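You operate a simulated robot arm through the tools that you are given. There is no shell and no other tool.

You are at the controls of a simulated robot arm. One attempt, no reset.

JOB
Test the earth-fault switch with the work lamp's breaker off, reset it and light the lamp again.
Fine: the lamp is on outlet 4; one press of the test button; set the meter dial to 4 too.

It is judged by the outcome, as a careful person would: the job done as asked, and still so three seconds after it is handed in. It fails if anything else is knocked over, pushed out of place, dropped, spilled or broken.

ROBOT AND FRAMES
A 7-joint arm with a two-finger parallel gripper, fixed in place. Base frame: the origin is at the foot of the arm, x ahead of it, y to its left, z up; the work surface is at about z = 92. Lengths are in cm, angles in degrees, forces in N, time in s.
Its first joint turns from -166.0 to 166.0 degrees. Payload 3.43 kg.
The TCP is the grasp point between the finger pads, 3 cm short of the fingertips. In the tool frame z runs along the fingers and y along their closing line. The gripper opens to 9.4 cm. The fingers are 2.8 cm wide and 1 cm thick; the gripper's body (5 by 9.6 cm) begins 5.5 cm behind the TCP.
Orientation is told as [roll, pitch, yaw] about the base's x, y, z axes, in that order, counted from this pose: with the fingers straight down and closing along the base's y, the tool's x points along the base's -x, its y along +y and its z along -z.

CONTROLS
- The arm moves only by the tool move_arm. Its argument "steps" is one flat list of numbers, 6 for each row, row after row: the shift along the tool's x, y, z in units of 250 mm (1.0 is 250 mm), then the turn, a rotation vector about the tool's x, y, z in units of 60 degrees (1.0 is 60 degrees). In form: [x, y, z, wx, wy, wz, x, y, z, wx, wy, wz, ...]. A call has 1 to 20 rows; each row is the pose to reach, as a shift and turn from the pose commanded when the call began, along the tool's axes at that moment. "hand" is the closure in counts, from 0 (fully open) to 255 (shut), set as the call begins (left out, the last holds). A call with a number of a shift or a turn outside -1 to 1 is refused whole. Each row takes 0.2 s and may step no farther than 5 cm and 8.6 degrees from the row before; otherwise, or with a gripper value out of range, the whole call is refused. A pose out of reach is approached as far as the arm can. The call stops where the force on the tool passes 50 N (or 10 N more than at its start, if that is more) or the arm is blocked; 0.2 s more then pass. Each finger travels about 4.5 cm/s and halts on what it meets, pressing with about 26 N; the grip force reading is that of the motor and also rises with nothing between the fingers. The clock runs only during rows and for 0.2 s after the last one: add rows that repeat a pose to give the fingers time. The reply holds the time, the measured pose of the TCP, the force on the tool along the base axes, the opening and the grip force, in the units named above and with some noise, with the torque about the TCP (base axes, N m) and any sound that the robot's microphone picked up.
- Cameras (640 x 400 px; columns grow to the right, rows downward): "scene" is fixed at [22.17, -64.88, 193]; the picture's right is [0.41, -0.91, 0.00], its down [-0.80, -0.36, -0.48] and it looks along [0.44, 0.20, -0.88] (base axes); focal length 338 px, centre (320, 200). "wrist" rides on the gripper at [7.6, 1.4, -10.3] in the tool frame; the picture's right is [-0.18, 0.98, 0.00], its down [-0.75, -0.14, -0.64] and it looks along [-0.63, -0.12, 0.77] (tool axes); focal length 243 px, centre (320, 200). There is no depth. A picture from a camera that has moved, and an enlarged one, comes with that camera's place and axes in the base frame and with its lens.
- camera(camera): a new picture of that camera. No time passes.
- raise_lower(by): slides the trunk up (or, below 0, down) by that many cm; the arm rides with it, the base frame stays. It gives what a move gives, with no picture.
- zoom(camera, box): a new picture of the part [left, top, right, bottom] of that camera's present view, enlarged. No time passes.
- finish_job(): hands the job in; it is judged then, once.

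Nothing tells you positions but the pictures and the camera data. Unless the task says otherwise, let go and move clear before handing in.

The tools are called after "Request:" as name(argument=value, ...) on one line, values as JSON. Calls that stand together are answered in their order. move_arm: Moves the arm, as the interface text tells. Its arguments: {"type":"object","properties":{"steps":{"type":"array","items":{"type":"number"}},"hand":{"type":"number"}},"required":["steps"]} The other tools are called the same way: raise_lower (by) slides the trunk up or down; camera (camera) takes a picture; zoom (camera, box) takes an enlarged picture of a part of a camera's view; finish_job () hands the job in.

At the start:

```text
time: 0.0
tcp_pos: [43.14, -39.73, 152.18]
ee_rot: [0.6, 1.9, 0.1]
force: [0.1, -0.1, -0.5]
moment: [0.02, -0.03, -0.02]
grip_width: 9.43
grasp_force: 0.1
trunk travel left (down, up): [-43.8, 5.2]
```

scene: 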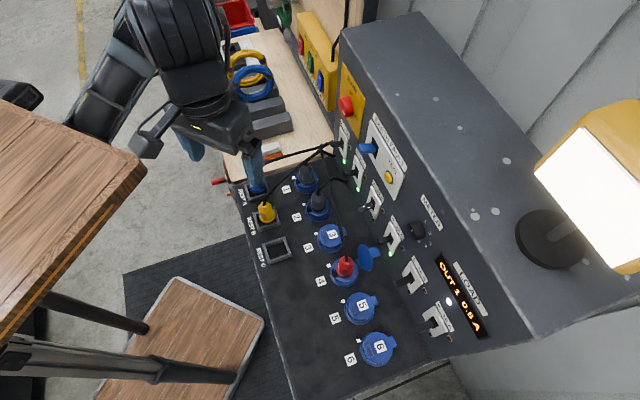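
wrist: 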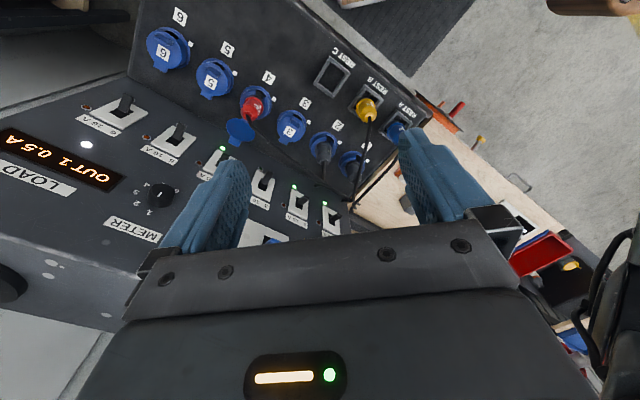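

I see a power panel with six sockets, a row of breakers, an earth-fault switch (blue lever and yellow button), a meter dial and an emergency stop. I'll look closer before moving.

Request:
zoom(camera="scene", box=[320, 80, 480, 180])

Request:
zoom(camera="scene", box=[340, 180, 500, 280])

Request:
zoom(camera="scene", box=[340, 250, 500, 350])

Request:
zoom(camera="scene", box=[230, 140, 390, 240])

Request:
zoom(camera="wrist", box=[0, 80, 320, 280])

Request:
zoom(camera="wrist", box=[180, 60, 440, 240])

```text
4.00 times, centred on (400, 130) of scene
camera zoom: at [22.17, -64.88, 193.0], right [0.41, -0.91, 0.0], down [-0.8, -0.36, -0.48], along [0.44, 0.2, -0.88], focal length 1351 px, centre (0, 480)
```

zoom: 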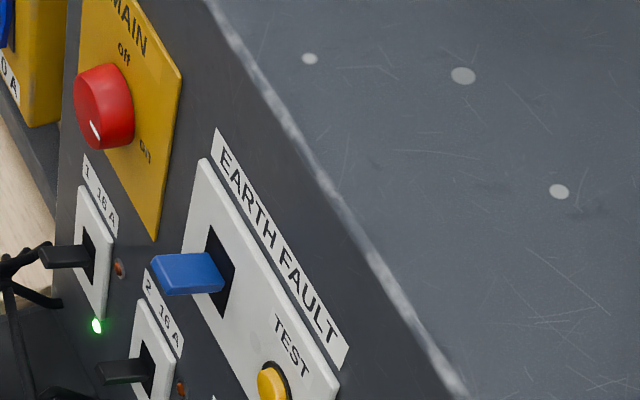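

```text
4.00 times, centred on (420, 230) of scene
camera zoom: at [22.17, -64.88, 193.0], right [0.41, -0.91, 0.0], down [-0.8, -0.36, -0.48], along [0.44, 0.2, -0.88], focal length 1351 px, centre (-80, 80)
```

zoom: 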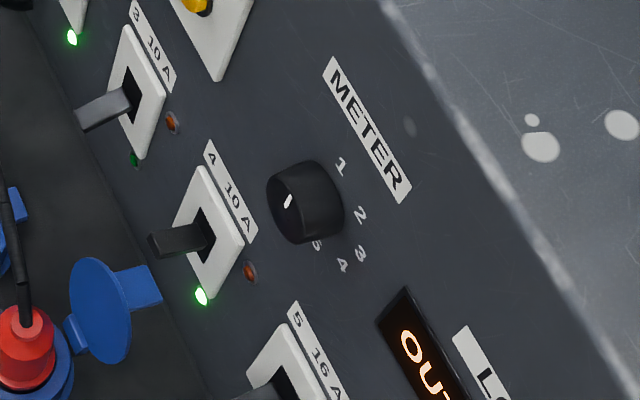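

```text
4.00 times, centred on (420, 300) of scene
camera zoom: at [22.17, -64.88, 193.0], right [0.41, -0.91, 0.0], down [-0.8, -0.36, -0.48], along [0.44, 0.2, -0.88], focal length 1351 px, centre (-80, -200)
```

zoom: 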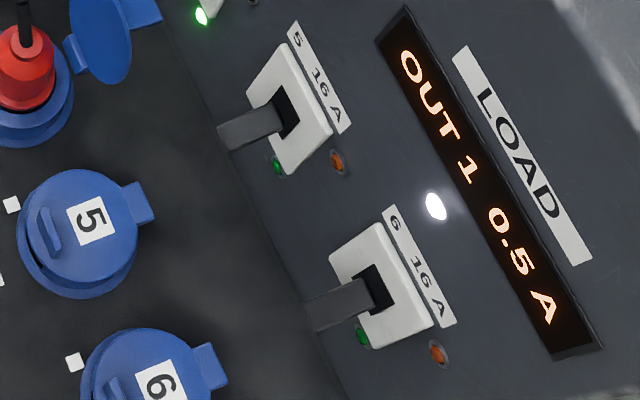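

```text
4.00 times, centred on (310, 190) of scene
camera zoom: at [22.17, -64.88, 193.0], right [0.41, -0.91, 0.0], down [-0.8, -0.36, -0.48], along [0.44, 0.2, -0.88], focal length 1351 px, centre (360, 240)
```

zoom: 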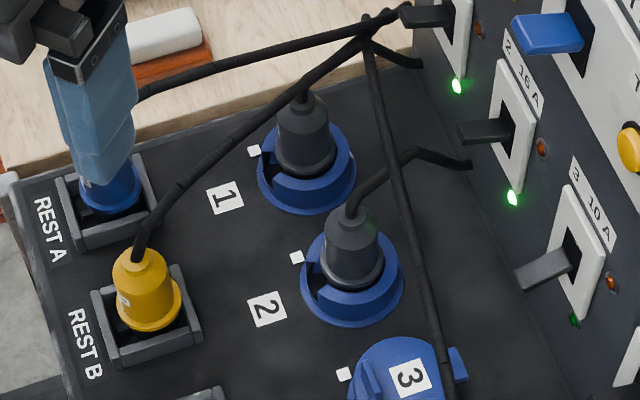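

```text
2.00 times, centred on (160, 180) of wrist
camera zoom: at [35.93, -38.29, 162.54], right [0.18, 0.98, 0.0], down [0.77, -0.15, 0.61], along [0.6, -0.11, -0.79], focal length 485 px, centre (640, 240)
```

zoom: 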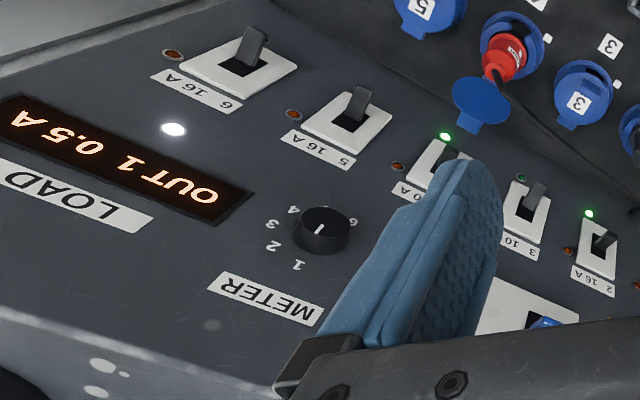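

```text
2.22 times, centred on (310, 150) of wrist
camera zoom: at [35.93, -38.29, 162.54], right [0.18, 0.98, 0.0], down [0.77, -0.15, 0.61], along [0.6, -0.11, -0.79], focal length 539 px, centre (342, 311)
```

zoom: 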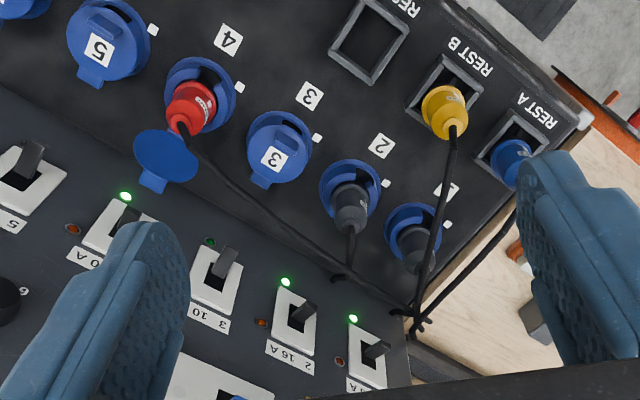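

The panel faces the arm along about −45° in base yaw: sockets on a low deck, breakers, earth-fault switch and dial on a steep panel at about z = 105–130. I'll first turn the tool in place to face the console, then look again.

Request:
move_arm(steps=[0, 0, 0, 0, 0, 0.125, 0, 0, 0, 0, 0, 0.25, 0, 0, 0, 0, 0, 0.375, 0, 0, 0, 0, 0, 0.5, 0, 0, 0, 0, 0, 0.625, 0, 0, 0, 0, 0, 0.75], hand=0)

Request:
camera(camera="scene")

Request:
camera(camera="wrist")

```text
time: 1.4
tcp_pos: [43.34, -39.7, 151.86]
ee_rot: [-1.0, 2.2, -45.1]
force: [-0.3, 0.7, 0.0]
moment: [-0.01, -0.05, -0.02]
grip_width: 9.39
grasp_force: 0.0
trunk travel left (down, up): [-43.8, 5.2]
```

```text
taken
```

scene: 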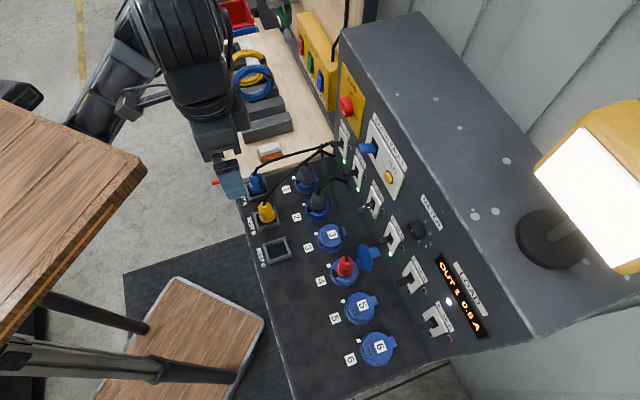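

```text
taken
camera wrist: at [39.41, -33.41, 162.36], right [0.83, 0.56, -0.03], down [0.46, -0.64, 0.62], along [0.33, -0.52, -0.79], focal length 243 px, centre (320, 200)
```

wrist: 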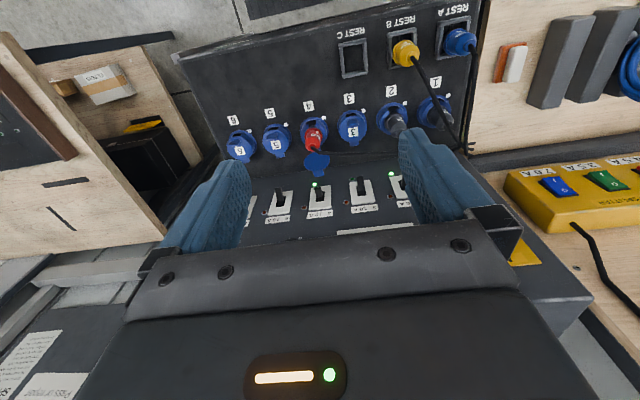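

The tool now faces the console. Next I tilt it to look and point more toward the panel face.

Request:
move_arm(steps=[0, 0, 0, 0, -0.125, 0, 0, 0, 0, 0, -0.25, 0, 0, 0, 0, 0, -0.375, 0, 0, 0, 0, 0, -0.5, 0, 0, 0, 0, 0, -0.625, 0, 0, 0, 0, 0, -0.75, 0])

Request:
camera(camera="scene")

Request:
camera(camera="wrist")

```text
time: 2.8
tcp_pos: [43.74, -40.02, 150.76]
ee_rot: [-2.7, -40.9, -43.4]
force: [1.1, -0.4, 0.8]
moment: [0.01, -0.02, 0.02]
grip_width: 9.4
grasp_force: 0.1
trunk travel left (down, up): [-43.8, 5.2]
```

```text
taken
```

scene: 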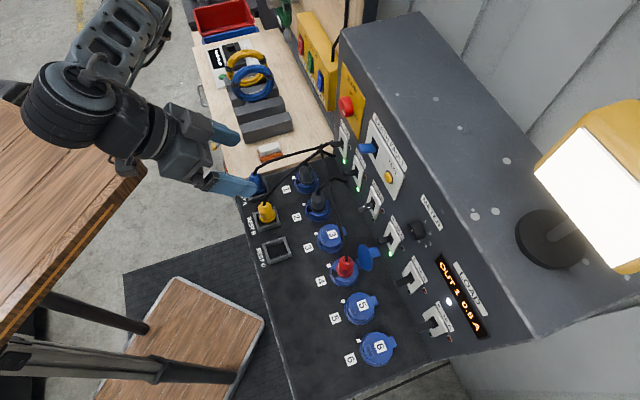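

```text
taken
camera wrist: at [36.13, -30.1, 153.5], right [0.8, 0.6, 0.09], down [0.03, -0.18, 0.98], along [0.6, -0.78, -0.16], focal length 243 px, centre (320, 200)
```

wrist: 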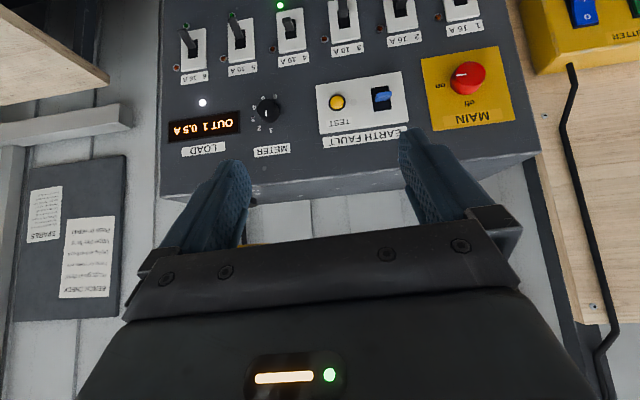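

There's a notice board beside the panel; I'll read it and look more closely at the switches.

Request:
zoom(camera="wrist", box=[0, 170, 160, 320])

Request:
zoom(camera="wrist", box=[160, 0, 360, 125])

Request:
zoom(camera="wrist", box=[300, 0, 540, 150])

Request:
zoom(camera="wrist", box=[180, 70, 300, 165])

```text
2.67 times, centred on (80, 245) of wrist
camera zoom: at [36.13, -30.1, 153.5], right [0.8, 0.6, 0.09], down [0.03, -0.18, 0.98], along [0.6, -0.78, -0.16], focal length 647 px, centre (960, 80)
```

zoom: 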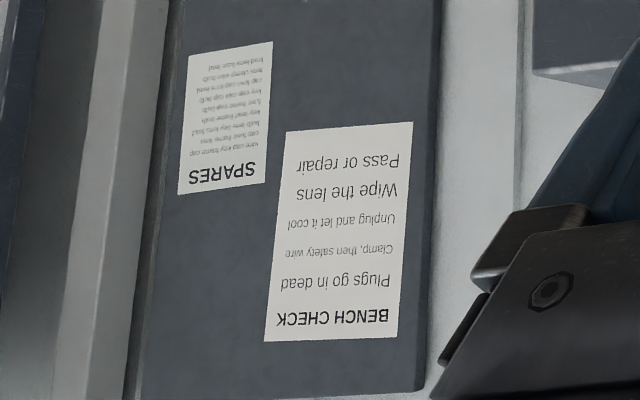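

```text
3.20 times, centred on (260, 62) of wrist
camera zoom: at [36.13, -30.1, 153.5], right [0.8, 0.6, 0.09], down [0.03, -0.18, 0.98], along [0.6, -0.78, -0.16], focal length 776 px, centre (512, 640)
```

zoom: 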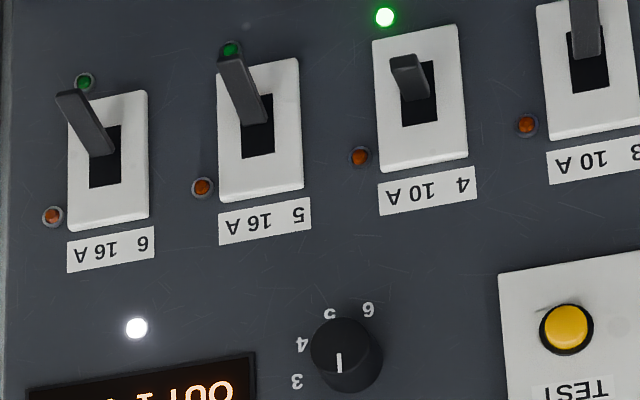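

```text
2.67 times, centred on (420, 75) of wrist
camera zoom: at [36.13, -30.1, 153.5], right [0.8, 0.6, 0.09], down [0.03, -0.18, 0.98], along [0.6, -0.78, -0.16], focal length 647 px, centre (53, 533)
```

zoom: 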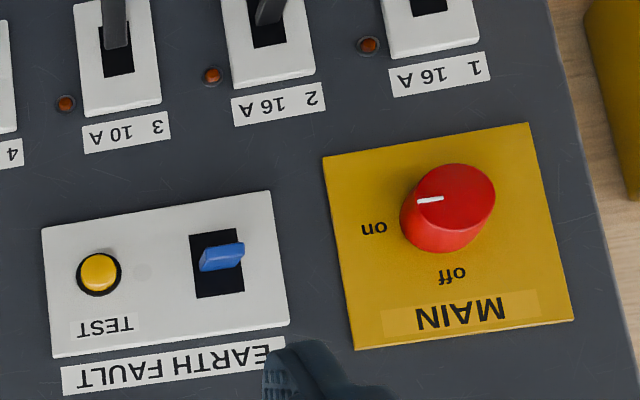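

```text
4.21 times, centred on (240, 118) of wrist
camera zoom: at [36.13, -30.1, 153.5], right [0.8, 0.6, 0.09], down [0.03, -0.18, 0.98], along [0.6, -0.78, -0.16], focal length 1022 px, centre (657, 547)
```

zoom: 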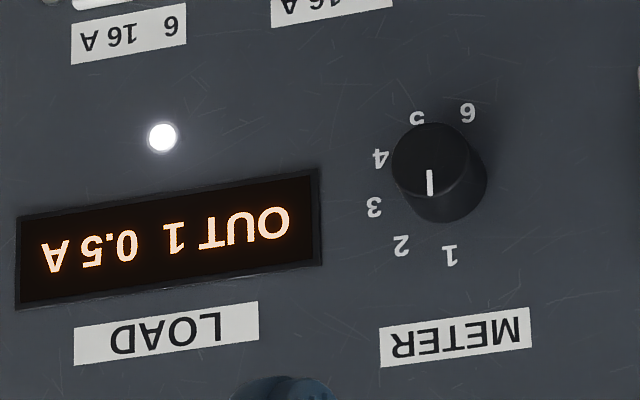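

The panel face is nearly vertical, roughly 92 cm from the base along the −45° direction. Breaker 4 is on (green, lever up), the dial is at 1, and MAIN must stay untouched. I'll hold once to let the arm settle and get an exact pose.

Request:
move_arm(steps=[0, 0, 0, 0, 0, 0, 0, 0, 0, 0, 0, 0])

Request:
zoom(camera="wrist", box=[0, 0, 640, 400])

```text
time: 3.4
tcp_pos: [44.01, -39.82, 151.13]
ee_rot: [-3.0, -40.9, -42.9]
force: [0.1, -0.3, 0.5]
moment: [0.01, 0.02, 0.0]
grip_width: 9.42
grasp_force: 0.1
trunk travel left (down, up): [-43.8, 5.2]
```

```text
1.00 times, centred on (320, 200) of wrist (not enlarged: the box is as wide or as high as the picture)
camera zoom: at [36.28, -29.93, 153.69], right [0.8, 0.6, 0.08], down [0.03, -0.18, 0.98], along [0.61, -0.78, -0.16], focal length 243 px, centre (320, 200)
```

zoom: 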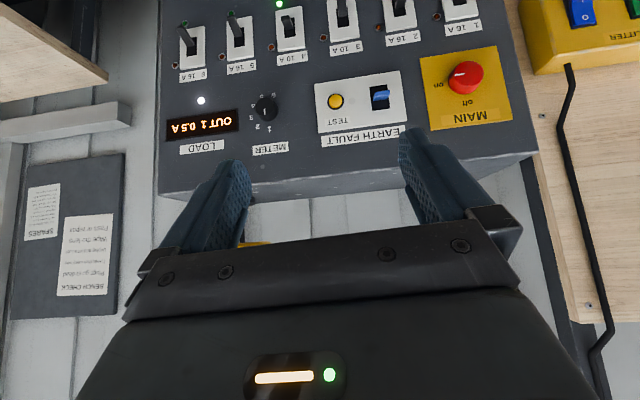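

I'll lower and straighten the tool in front of the panel at a safe stand-off (about 25 cm from the face) for accurate measurement.

Request:
move_arm(steps=[0.0926, -0.0091, 0.1123, -0.0031, -0.0189, 0.0036, 0.1853, -0.0183, 0.2245, -0.0063, -0.0378, 0.0071, 0.2779, -0.0274, 0.3368, -0.0094, -0.0566, 0.0107, 0.3705, -0.0365, 0.449, -0.0125, -0.0755, 0.0143, 0.4631, -0.0456, 0.5613, -0.0156, -0.0944, 0.0178, 0.5558, -0.0548, 0.6735, -0.0188, -0.1133, 0.0214, 0.6484, -0.0639, 0.7858, -0.0219, -0.1321, 0.0249, 0.741, -0.073, 0.898, -0.025, -0.151, 0.0285, 0.741, -0.073, 0.898, -0.025, -0.151, 0.0285])

Request:
camera(camera="scene")

Request:
camera(camera="wrist")

```text
time: 3.7
tcp_pos: [44.06, -39.89, 150.63]
ee_rot: [-4.2, -40.6, -42.4]
force: [-15.8, -1.3, 29.6]
moment: [3.42, 2.65, 1.94]
grip_width: 9.42
grasp_force: 0.1
trunk travel left (down, up): [-43.8, 5.2]
stopped in row 1: the force on the tool passed its limit at 189 N (the readings are from after the stop); the commanded pose is now the measured one
```

```text
taken
```

scene: 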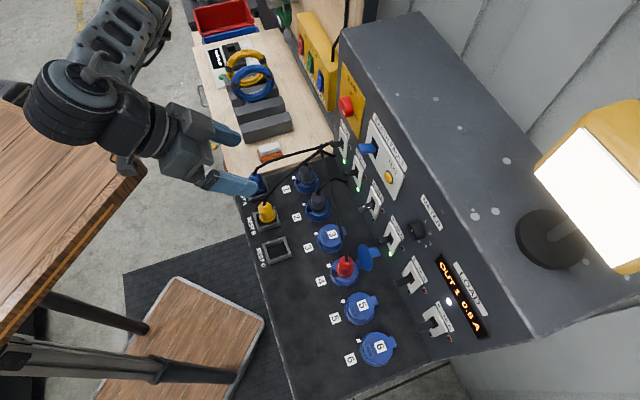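

```text
taken
camera wrist: at [36.36, -30.04, 153.34], right [0.8, 0.6, 0.07], down [0.05, -0.17, 0.98], along [0.6, -0.78, -0.16], focal length 243 px, centre (320, 200)
```

wrist: 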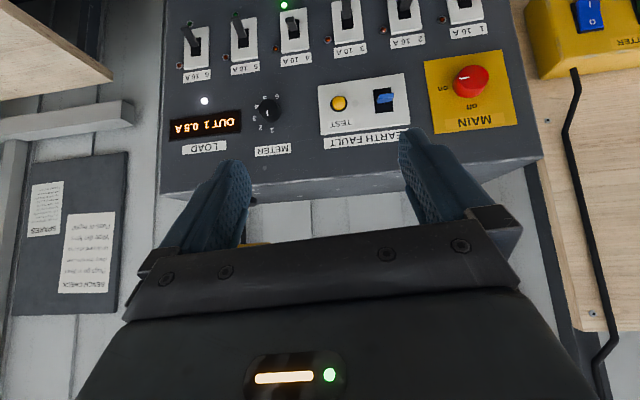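

The wrist camera touched the corner of the arm's own desk (it appears to ride with the trunk at about z = 148). I'll lift and move away from that corner first, then lower the trunk so the desk isn't in the way.

Request:
move_arm(steps=[-0.065, -0.0055, -0.0755, 0, 0, 0, -0.13, -0.011, -0.151, 0, 0, 0, -0.13, -0.011, -0.151, 0, 0, 0])

Request:
camera(camera="scene")

```text
time: 4.5
tcp_pos: [45.02, -40.1, 154.76]
ee_rot: [-5.1, -38.8, -41.8]
force: [0.7, -0.7, -1.0]
moment: [0.01, 0.02, 0.03]
grip_width: 9.4
grasp_force: 0.2
trunk travel left (down, up): [-43.8, 5.2]
```

```text
taken
```

scene: 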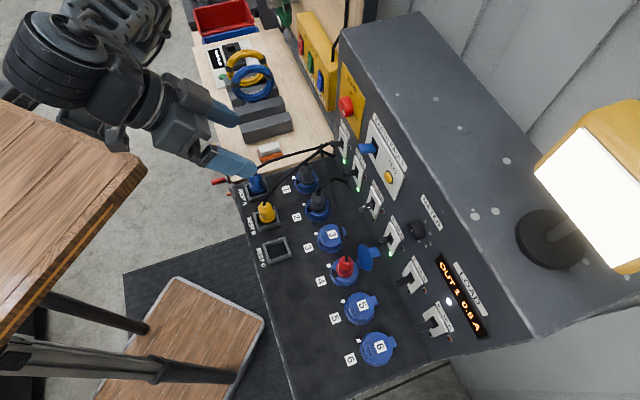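

Clear of the desk. I'll move the tool forward, away from the folded configuration, and straighten its orientation.

Request:
move_arm(steps=[-0.0908, -0.0288, 0.088, -0.0098, -0.0389, 0.009, -0.1815, -0.0575, 0.176, -0.0195, -0.0778, 0.018, -0.2723, -0.0863, 0.264, -0.0293, -0.1166, 0.027, -0.363, -0.115, 0.352, -0.039, -0.1555, 0.036, -0.363, -0.115, 0.352, -0.039, -0.1555, 0.036])

Request:
camera(camera="scene")

Request:
camera(camera="wrist")

```text
time: 5.7
tcp_pos: [52.1, -51.2, 153.43]
ee_rot: [-1.3, -48.2, -43.8]
force: [-0.7, 0.4, 0.6]
moment: [-0.01, 0.01, -0.02]
grip_width: 9.42
grasp_force: 0.0
trunk travel left (down, up): [-43.8, 5.2]
```

```text
taken
```

scene: 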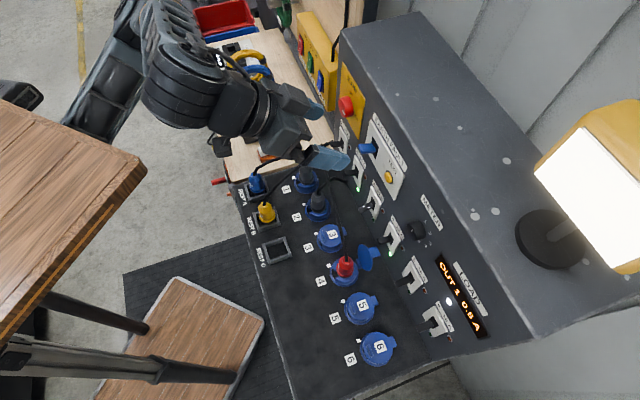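

```text
taken
camera wrist: at [44.09, -41.18, 154.62], right [0.78, 0.61, 0.12], down [-0.07, -0.11, 0.99], along [0.62, -0.78, -0.04], focal length 243 px, centre (320, 200)
```

wrist: 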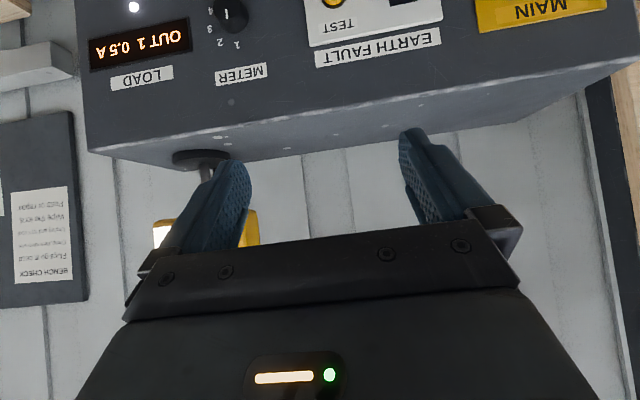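

Good. I'll lower the trunk by a small test amount to see whether the desk rides along.

Request:
raise_lower(by=-3)

Request:
camera(camera="scene")

```text
time: 6.5
tcp_pos: [51.82, -51.41, 150.29]
ee_rot: [-1.0, -48.0, -44.3]
force: [0.5, 0.0, 0.1]
moment: [0.0, 0.0, -0.03]
grip_width: 9.43
grasp_force: 0.0
trunk travel left (down, up): [-40.8, 8.2]
```

```text
taken
```

scene: 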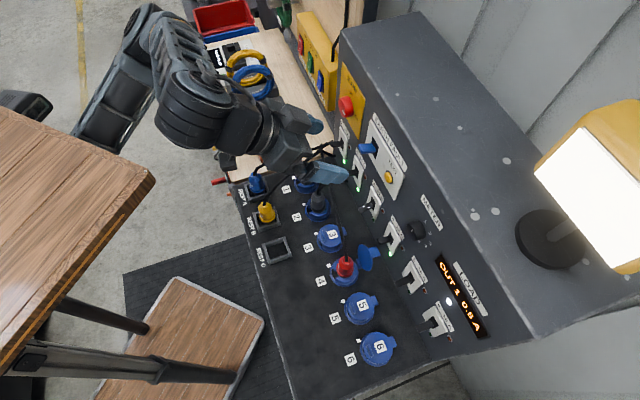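

The desk and arm ride together, so lowering gives better access. I'll go down in stages, checking clearance.

Request:
raise_lower(by=-14)

Request:
camera(camera="scene")

Request:
camera(camera="wrist")

```text
time: 8.1
tcp_pos: [51.75, -51.27, 136.35]
ee_rot: [-1.0, -47.9, -44.3]
force: [0.4, -0.5, 0.5]
moment: [-0.01, 0.03, -0.02]
grip_width: 9.42
grasp_force: 0.0
trunk travel left (down, up): [-26.8, 22.2]
```

```text
taken
```

scene: 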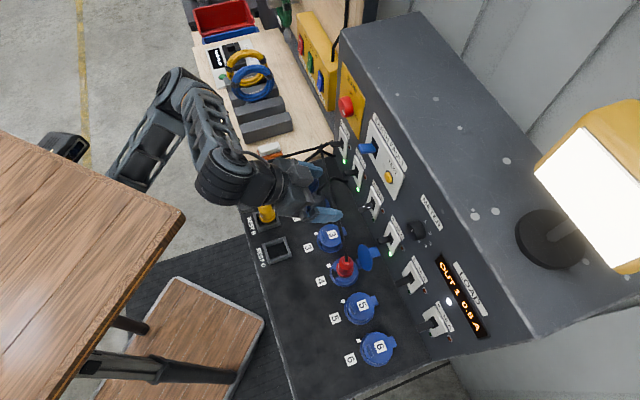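

```text
taken
camera wrist: at [43.88, -41.3, 137.45], right [0.78, 0.61, 0.13], down [-0.07, -0.11, 0.99], along [0.62, -0.78, -0.04], focal length 243 px, centre (320, 200)
```

wrist: 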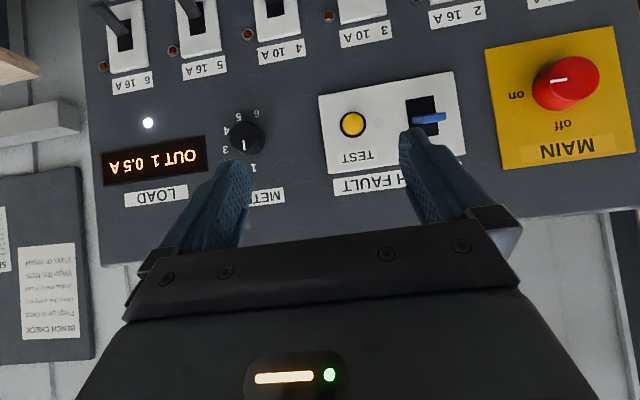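

Request:
raise_lower(by=-14)

Request:
camera(camera="scene")

Request:
camera(camera="wrist")

```text
time: 9.8
tcp_pos: [51.87, -51.24, 122.29]
ee_rot: [-0.9, -48.0, -44.3]
force: [0.2, 0.5, 0.4]
moment: [0.02, -0.02, -0.04]
grip_width: 9.41
grasp_force: 0.0
trunk travel left (down, up): [-12.8, 36.2]
```

```text
taken
```

scene: 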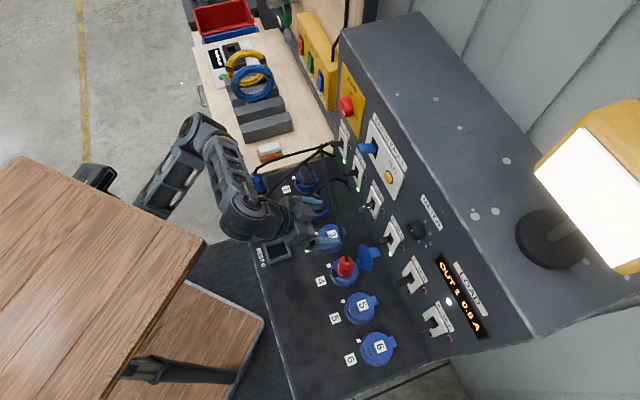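

```text
taken
camera wrist: at [43.88, -41.29, 123.46], right [0.78, 0.61, 0.13], down [-0.07, -0.11, 0.99], along [0.62, -0.78, -0.04], focal length 243 px, centre (320, 200)
```

wrist: 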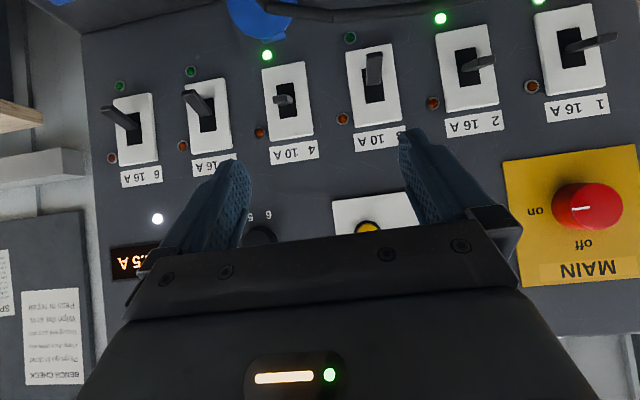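

Now I have a clear view of all six breakers. I'll zoom in on breaker 4 and its neighbours to locate the lever and cables.

Request:
zoom(camera="wrist", box=[228, 40, 340, 170])

Request:
zoom(camera="wrist", box=[330, 0, 490, 100])

Request:
zoom(camera="scene", box=[320, 200, 440, 290])

Request:
zoom(camera="scene", box=[200, 130, 400, 270])

```text
3.08 times, centred on (284, 105) of wrist
camera zoom: at [43.88, -41.29, 123.46], right [0.78, 0.61, 0.13], down [-0.07, -0.11, 0.99], along [0.62, -0.78, -0.04], focal length 746 px, centre (431, 492)
```

zoom: 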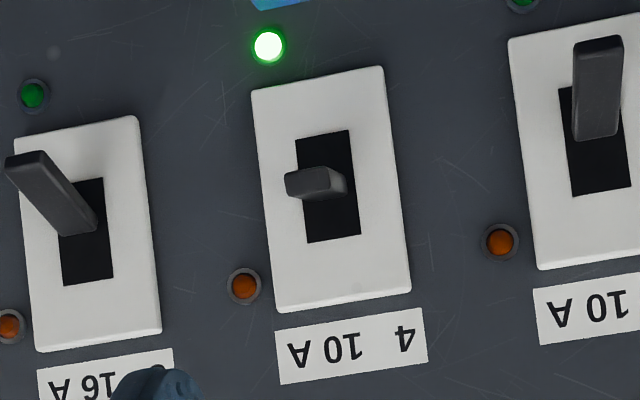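

```text
4.00 times, centred on (410, 50) of wrist
camera zoom: at [43.88, -41.29, 123.46], right [0.78, 0.61, 0.13], down [-0.07, -0.11, 0.99], along [0.62, -0.78, -0.04], focal length 970 px, centre (-40, 800)
```

zoom: 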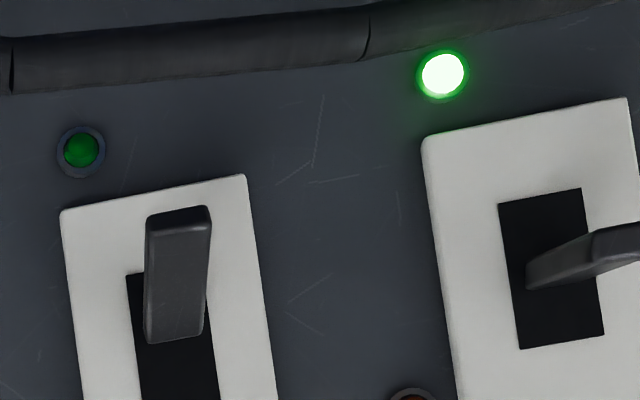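

```text
4.44 times, centred on (380, 245) of scene
camera zoom: at [22.17, -64.88, 193.0], right [0.41, -0.91, 0.0], down [-0.8, -0.36, -0.48], along [0.44, 0.2, -0.88], focal length 1502 px, centre (53, 0)
```

zoom: 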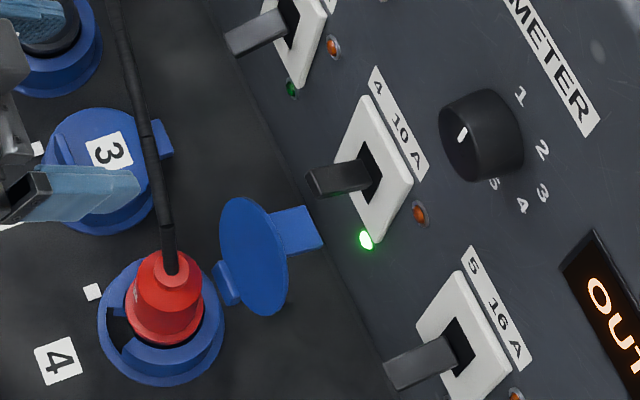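

```text
2.86 times, centred on (300, 200) of scene
camera zoom: at [22.17, -64.88, 193.0], right [0.41, -0.91, 0.0], down [-0.8, -0.36, -0.48], along [0.44, 0.2, -0.88], focal length 965 px, centre (377, 200)
```

zoom: 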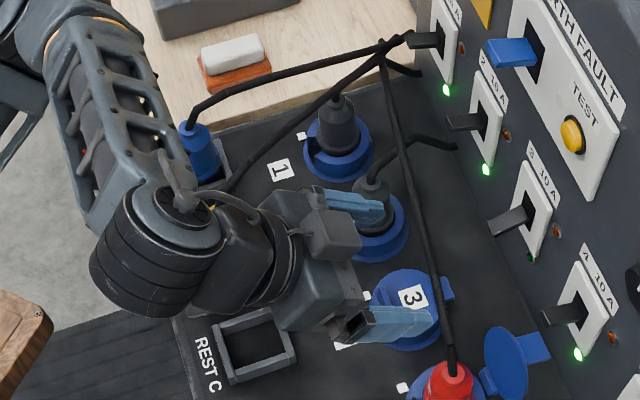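

Measurements so far, in console axes (forward f at −45° yaw, left l): breaker 4's lever tip is at about f = 87.6, l = −4.9, z = 110. The open lid of socket 4 tops out near z = 102, just under it. I'll go to a pre-grasp about 8 cm short of the lever with the hand partly closed.

Request:
move_arm(steps=[-0.0247, -0.0518, 0.1001, 0, 0, 0, -0.0494, -0.1036, 0.2002, 0, 0, 0, -0.0741, -0.1554, 0.3003, 0, 0, 0, -0.0988, -0.2072, 0.4004, 0, 0, 0, -0.0988, -0.2072, 0.4004, 0, 0, 0], hand=115)

Request:
camera(camera="scene")

Request:
camera(camera="wrist")

```text
time: 11.0
tcp_pos: [54.78, -61.68, 117.3]
ee_rot: [-0.7, -47.9, -44.5]
force: [0.1, -0.7, 0.0]
moment: [0.01, 0.0, -0.03]
grip_width: 5.16
grasp_force: 0.0
trunk travel left (down, up): [-12.8, 36.2]
```

```text
taken
```

scene: 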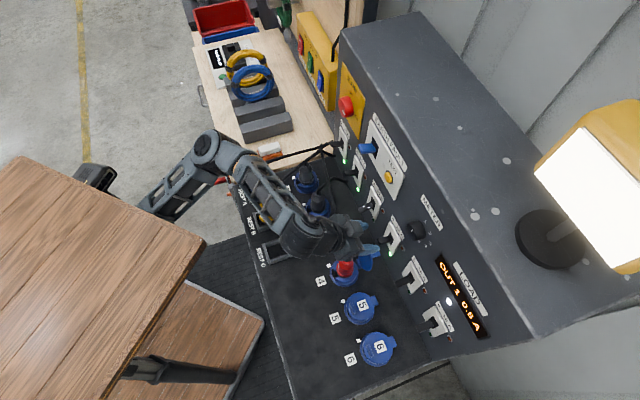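

```text
taken
camera wrist: at [46.85, -51.71, 118.49], right [0.78, 0.61, 0.13], down [-0.07, -0.11, 0.99], along [0.62, -0.78, -0.04], focal length 243 px, centre (320, 200)
```

wrist: 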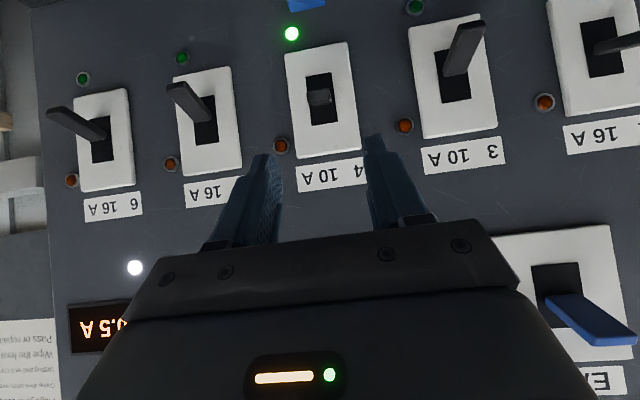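

Request:
zoom(camera="wrist", box=[230, 20, 410, 200])

Request:
zoom(camera="scene", box=[320, 190, 440, 290])

```text
2.22 times, centred on (320, 110) of wrist
camera zoom: at [46.85, -51.71, 118.49], right [0.78, 0.61, 0.13], down [-0.07, -0.11, 0.99], along [0.62, -0.78, -0.04], focal length 539 px, centre (320, 400)
```

zoom: 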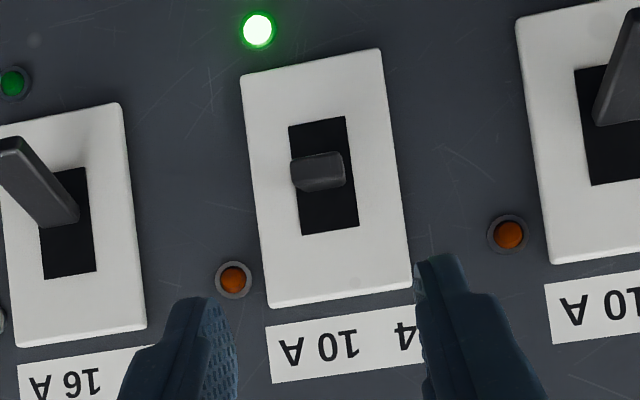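

```text
4.00 times, centred on (380, 240) of scene
camera zoom: at [22.17, -64.88, 193.0], right [0.41, -0.91, 0.0], down [-0.8, -0.36, -0.48], along [0.44, 0.2, -0.88], focal length 1351 px, centre (80, 40)
```

zoom: 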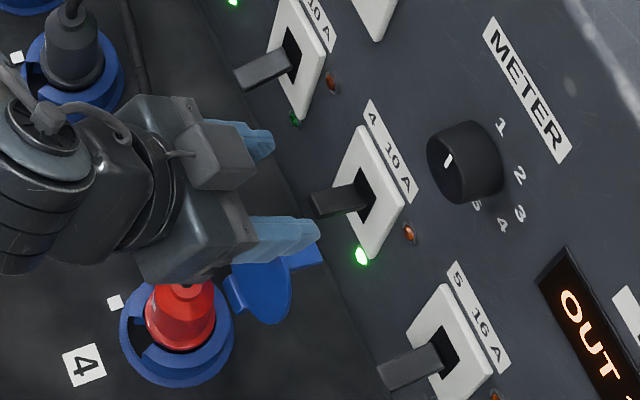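

Lever 4 is centred between the fingers. I'll advance to straddle it, then check again before closing.

Request:
move_arm(steps=[0.0149, 0.0013, 0.0746, 0, 0, 0, 0.0298, 0.0026, 0.1492, 0, 0, 0, 0.0447, 0.0039, 0.2238, 0, 0, 0, 0.0596, 0.0052, 0.2984, 0, 0, 0, 0.0596, 0.0052, 0.2984, 0, 0, 0])

Request:
camera(camera="wrist")

Request:
zoom(camera="scene", box=[320, 190, 440, 290])

```text
time: 12.2
tcp_pos: [57.77, -64.73, 112.27]
ee_rot: [0.1, -49.1, -44.9]
force: [-0.4, -0.5, -0.2]
moment: [-0.01, -0.02, 0.03]
grip_width: 5.16
grasp_force: 0.1
trunk travel left (down, up): [-12.8, 36.2]
```

```text
taken
camera wrist: at [49.78, -54.59, 113.2], right [0.78, 0.61, 0.14], down [-0.09, -0.11, 0.99], along [0.62, -0.78, -0.03], focal length 243 px, centre (320, 200)
```

wrist: 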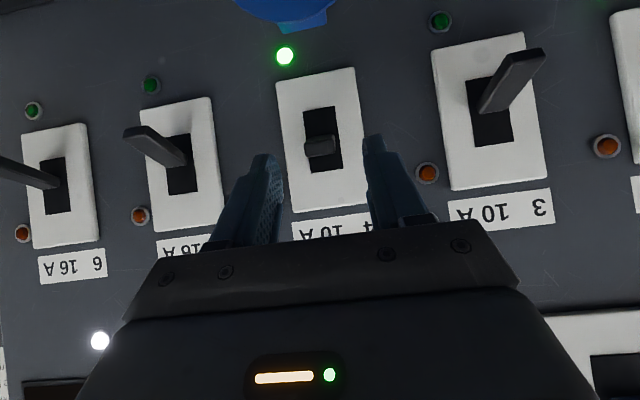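

```text
4.00 times, centred on (380, 240) of scene
camera zoom: at [22.17, -64.88, 193.0], right [0.41, -0.91, 0.0], down [-0.8, -0.36, -0.48], along [0.44, 0.2, -0.88], focal length 1351 px, centre (80, 40)
```

zoom: 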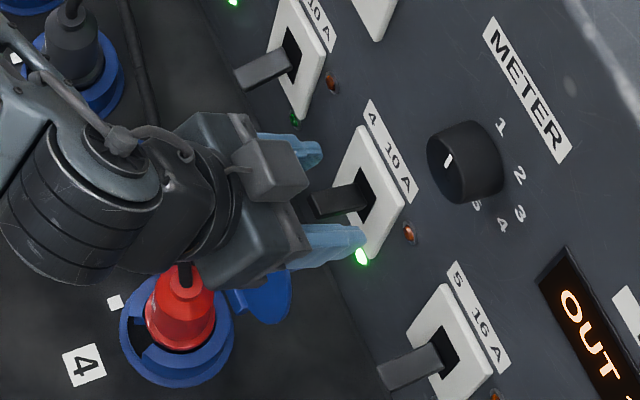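

Slightly high; I'll drop about 1 cm to centre the pads on the lever, then close.

Request:
move_arm(steps=[0.0284, 0.006, 0.0405, 0, 0, 0, 0.0284, 0.006, 0.0405, 0, 0, 0])

Request:
move_arm(steps=[0, 0, 0, 0, 0, 0, 0, 0, 0, 0, 0, 0, 0, 0, 0, 0, 0, 0, 0, 0, 0, 0, 0, 0], hand=230)

Request:
camera(camera="wrist")

Request:
zoom(camera="scene", box=[320, 190, 440, 290])

```text
time: 12.8
tcp_pos: [58.0, -64.74, 111.38]
ee_rot: [0.4, -49.3, -45.3]
force: [-0.2, 0.2, -0.3]
moment: [0.04, 0.01, 0.01]
grip_width: 5.15
grasp_force: 0.2
trunk travel left (down, up): [-12.8, 36.2]
```

```text
time: 13.8
tcp_pos: [58.0, -64.67, 111.18]
ee_rot: [0.7, -49.4, -45.3]
force: [7.9, 12.7, 1.9]
moment: [-0.02, -0.04, 0.03]
grip_width: 1.75
grasp_force: 44.6
trunk travel left (down, up): [-12.8, 36.2]
```

```text
taken
camera wrist: at [50.03, -54.63, 112.12], right [0.78, 0.61, 0.15], down [-0.1, -0.11, 0.99], along [0.62, -0.78, -0.02], focal length 243 px, centre (320, 200)
```

wrist: 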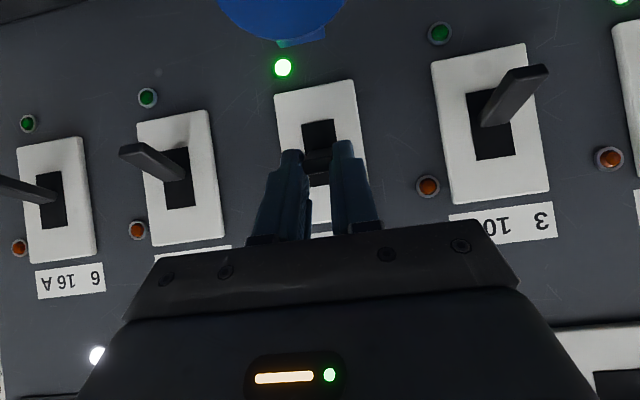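

```text
4.00 times, centred on (380, 240) of scene
camera zoom: at [22.17, -64.88, 193.0], right [0.41, -0.91, 0.0], down [-0.8, -0.36, -0.48], along [0.44, 0.2, -0.88], focal length 1351 px, centre (80, 40)
```

zoom: 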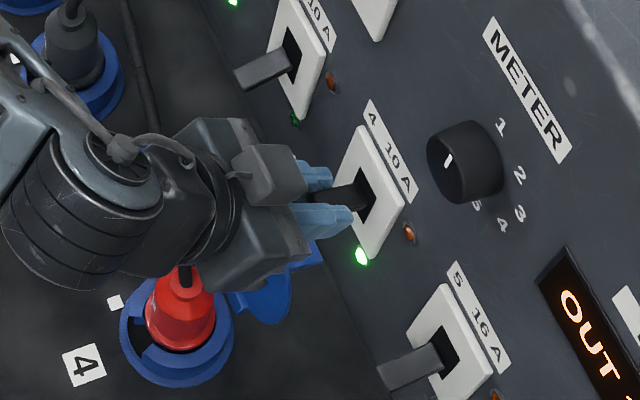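

Lever gripped (1.75 cm wide). Now I'll draw it straight down to switch breaker 4 off.

Request:
move_arm(steps=[0.0192, 0, 0.0165, 0, 0, 0, 0.0385, 0, 0.033, 0, 0, 0, 0.0577, 0, 0.0495, 0, 0, 0, 0.0769, 0, 0.066, 0, 0, 0, 0.0962, 0, 0.0825, 0, 0, 0, 0.1154, 0, 0.099, 0, 0, 0, 0.1154, 0, 0.099, 0, 0, 0])

Request:
camera(camera="wrist")

Request:
camera(camera="scene")

```text
time: 15.4
tcp_pos: [58.07, -64.64, 108.32]
ee_rot: [0.4, -50.1, -45.3]
force: [10.8, 7.7, 26.4]
moment: [-1.05, -0.75, -0.33]
grip_width: 1.81
grasp_force: 44.9
trunk travel left (down, up): [-12.8, 36.2]
```

```text
taken
camera wrist: at [49.97, -54.56, 109.0], right [0.78, 0.61, 0.15], down [-0.11, -0.1, 0.99], along [0.62, -0.78, -0.01], focal length 243 px, centre (320, 200)
```

wrist: 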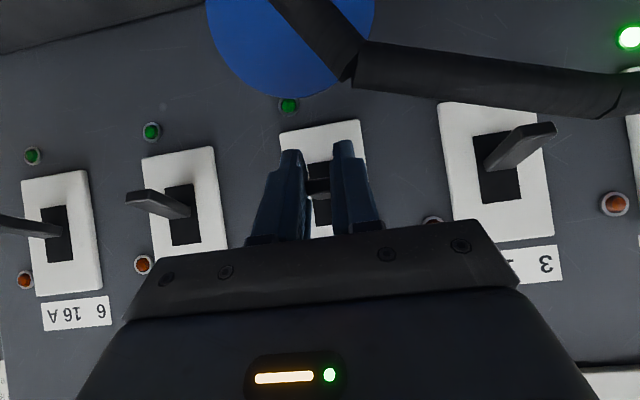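

```text
taken
```

scene: 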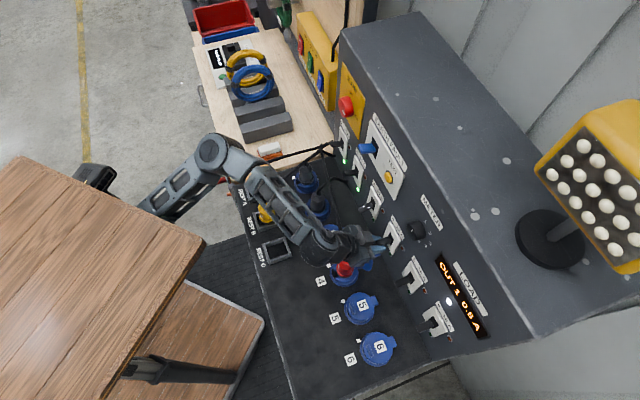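

Breaker 4 is off: its LED is dark and the lamp is out. I'll release and retreat along the tool axis.

Request:
move_arm(steps=[0, 0, 0, 0, 0, 0, 0, 0, 0, 0, 0, 0, 0, 0, 0, 0, 0, 0], hand=115)

Request:
move_arm(steps=[0, 0, -0.1, 0, 0, 0, 0, 0, -0.2, 0, 0, 0, 0, 0, -0.3, 0, 0, 0, 0, 0, -0.4, 0, 0, 0, 0, 0, -0.4, 0, 0, 0])

Request:
camera(camera="wrist")

Request:
camera(camera="scene")

```text
time: 16.2
tcp_pos: [57.67, -64.69, 107.96]
ee_rot: [0.9, -49.8, -45.7]
force: [0.5, -0.5, 0.5]
moment: [-0.01, 0.03, -0.01]
grip_width: 5.12
grasp_force: 0.0
trunk travel left (down, up): [-12.8, 36.2]
```

```text
time: 17.4
tcp_pos: [52.69, -59.52, 112.53]
ee_rot: [-0.1, -47.8, -45.2]
force: [0.3, 0.0, -0.5]
moment: [0.0, -0.02, -0.01]
grip_width: 5.18
grasp_force: 0.1
trunk travel left (down, up): [-12.8, 36.2]
```

```text
taken
camera wrist: at [44.67, -49.52, 113.7], right [0.78, 0.61, 0.14], down [-0.08, -0.12, 0.99], along [0.62, -0.79, -0.05], focal length 243 px, centre (320, 200)
```

wrist: 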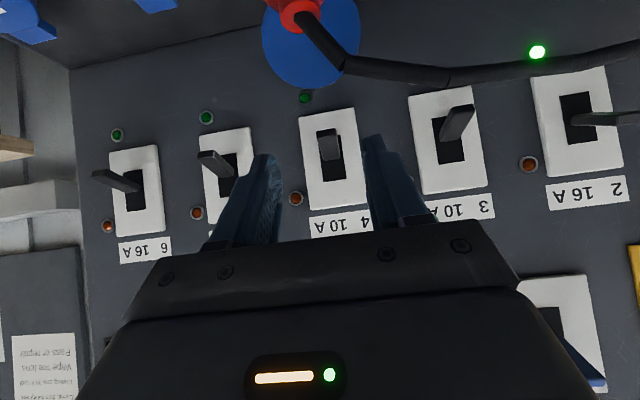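

```text
taken
```

scene: 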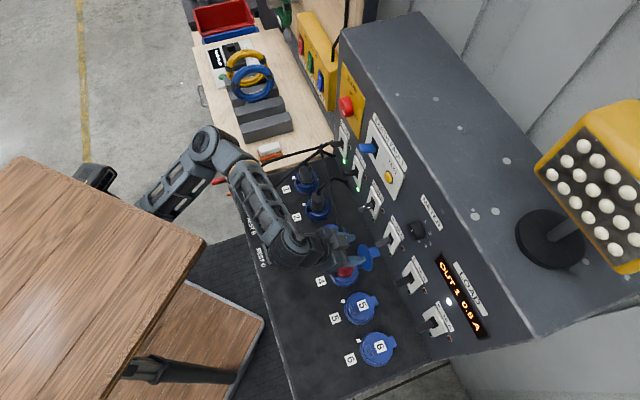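

Next is the test button, at about f = 91, l = 3.6, z = 127. I'll rise to a stand-off in front of it with the tool nearly level and fingers closed.

Request:
move_arm(steps=[-0.0943, 0.0562, -0.0797, 0, -0.0895, 0, -0.1887, 0.1123, -0.1593, 0, -0.179, 0, -0.283, 0.1685, -0.239, 0, -0.2685, 0, -0.3773, 0.2247, -0.3187, 0, -0.358, 0, -0.4717, 0.2808, -0.3983, 0, -0.4475, 0, -0.566, 0.337, -0.478, 0, -0.537, 0, -0.566, 0.337, -0.478, 0, -0.537, 0])

Request:
camera(camera="wrist")

Request:
camera(camera="scene")

```text
time: 19.0
tcp_pos: [59.28, -53.65, 131.57]
ee_rot: [-3.9, -80.3, -41.4]
force: [-0.6, -0.2, 0.2]
moment: [0.03, 0.0, 0.0]
grip_width: 5.17
grasp_force: 0.1
trunk travel left (down, up): [-12.8, 36.2]
```

```text
taken
camera wrist: at [52.24, -44.58, 125.73], right [0.72, 0.67, 0.17], down [-0.45, 0.27, 0.85], along [0.53, -0.69, 0.49], focal length 243 px, centre (320, 200)
```

wrist: 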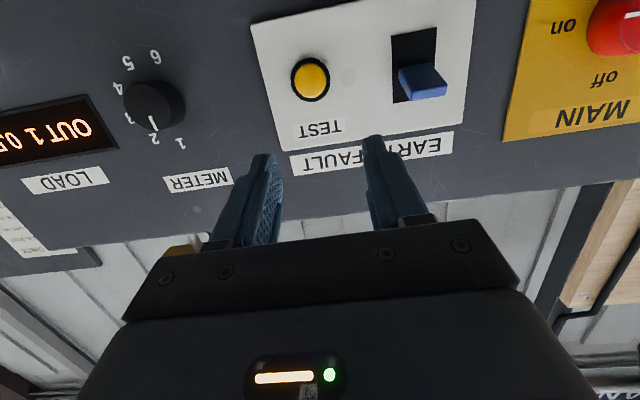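

```text
taken
```

scene: 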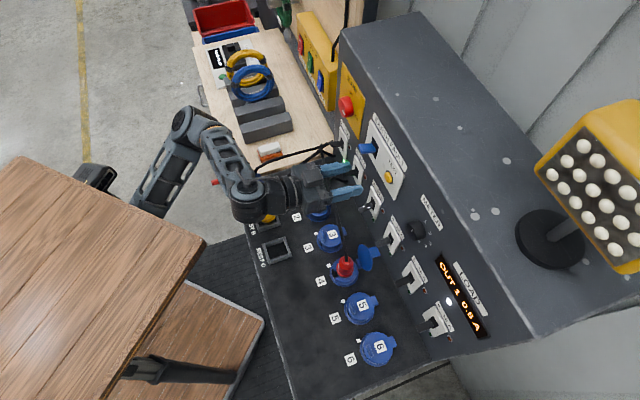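

The tool points squarely at the panel and the button sits at l ≈ 3.65, z ≈ 127. I'll close the fingers and approach to about 1 cm short.

Request:
move_arm(steps=[0.0319, -0.0025, 0.0729, 0, 0, 0, 0.0638, -0.005, 0.1458, 0, 0, 0, 0.0958, -0.0075, 0.2188, 0, 0, 0, 0.1277, -0.01, 0.2917, 0, 0, 0, 0.1277, -0.01, 0.2917, 0, 0, 0], hand=255)

Request:
camera(camera="wrist")

Request:
zoom(camera="scene", box=[330, 120, 450, 220])

```text
time: 20.2
tcp_pos: [64.1, -58.24, 127.57]
ee_rot: [-6.3, -80.5, -38.6]
force: [-0.2, -0.7, 0.6]
moment: [0.03, 0.0, 0.01]
grip_width: 0.03
grasp_force: 25.7
trunk travel left (down, up): [-12.8, 36.2]
```

```text
taken
camera wrist: at [56.99, -49.3, 121.64], right [0.72, 0.68, 0.16], down [-0.45, 0.27, 0.85], along [0.53, -0.68, 0.5], focal length 243 px, centre (320, 200)
```

wrist: 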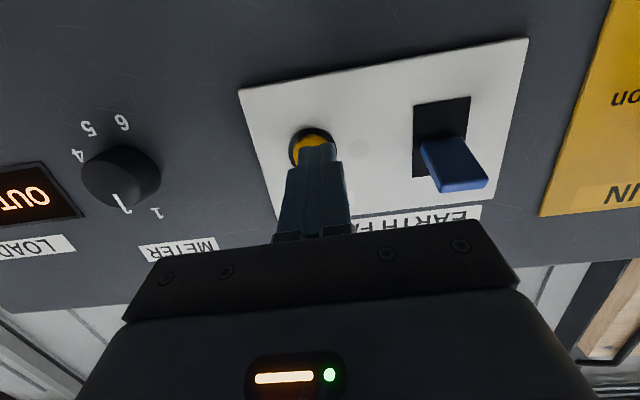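

```text
4.00 times, centred on (390, 170) of scene
camera zoom: at [22.17, -64.88, 193.0], right [0.41, -0.91, 0.0], down [-0.8, -0.36, -0.48], along [0.44, 0.2, -0.88], focal length 1351 px, centre (40, 320)
```

zoom: 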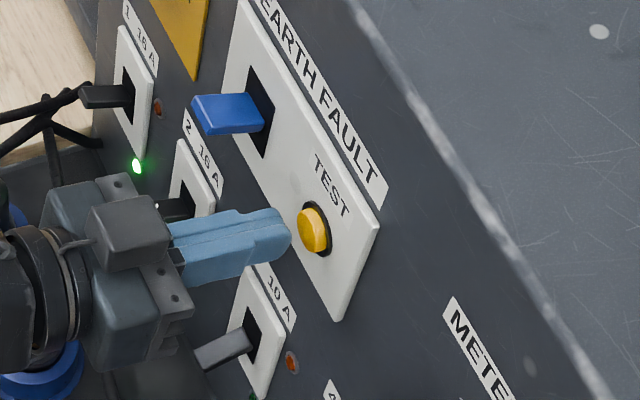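

The button is 0.45 cm to the right of the tool axis. I'll correct that, then press forward slowly in one continuous motion without backing off.

Request:
move_arm(steps=[0, -0.018, 0, 0, 0, 0, 0, -0.018, 0.012, 0, 0, 0, 0, -0.018, 0.02, 0, 0, 0, 0, -0.018, 0.028, 0, 0, 0, 0, -0.018, 0.036, 0, 0, 0, 0, -0.018, 0.044, 0, 0, 0, 0, -0.018, 0.052, 0, 0, 0, 0, -0.018, 0.058, 0, 0, 0])

Request:
camera(camera="wrist")

Request:
zoom(camera="scene", box=[330, 120, 450, 220])

```text
time: 22.0
tcp_pos: [64.74, -59.53, 127.33]
ee_rot: [-6.1, -80.5, -38.8]
force: [-4.1, 8.4, 2.2]
moment: [-0.12, -0.11, 0.14]
grip_width: 0.02
grasp_force: 25.9
trunk travel left (down, up): [-12.8, 36.2]
heard: click
```

```text
taken
camera wrist: at [57.58, -50.6, 121.42], right [0.72, 0.68, 0.16], down [-0.45, 0.27, 0.85], along [0.53, -0.68, 0.5], focal length 243 px, centre (320, 200)
```

wrist: 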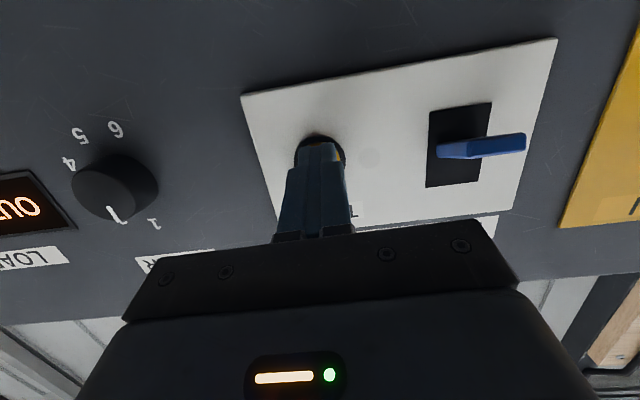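

```text
4.00 times, centred on (390, 170) of scene
camera zoom: at [22.17, -64.88, 193.0], right [0.41, -0.91, 0.0], down [-0.8, -0.36, -0.48], along [0.44, 0.2, -0.88], focal length 1351 px, centre (40, 320)
```

zoom: 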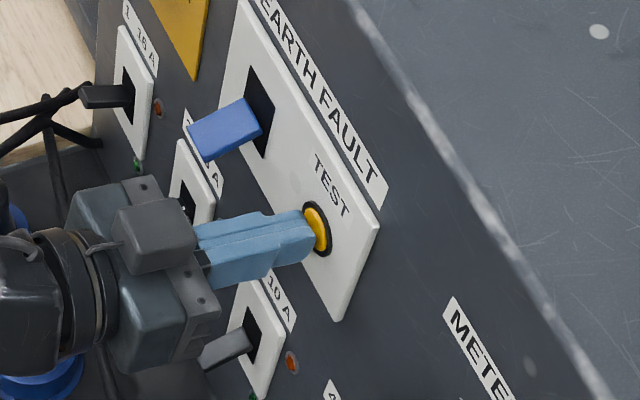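

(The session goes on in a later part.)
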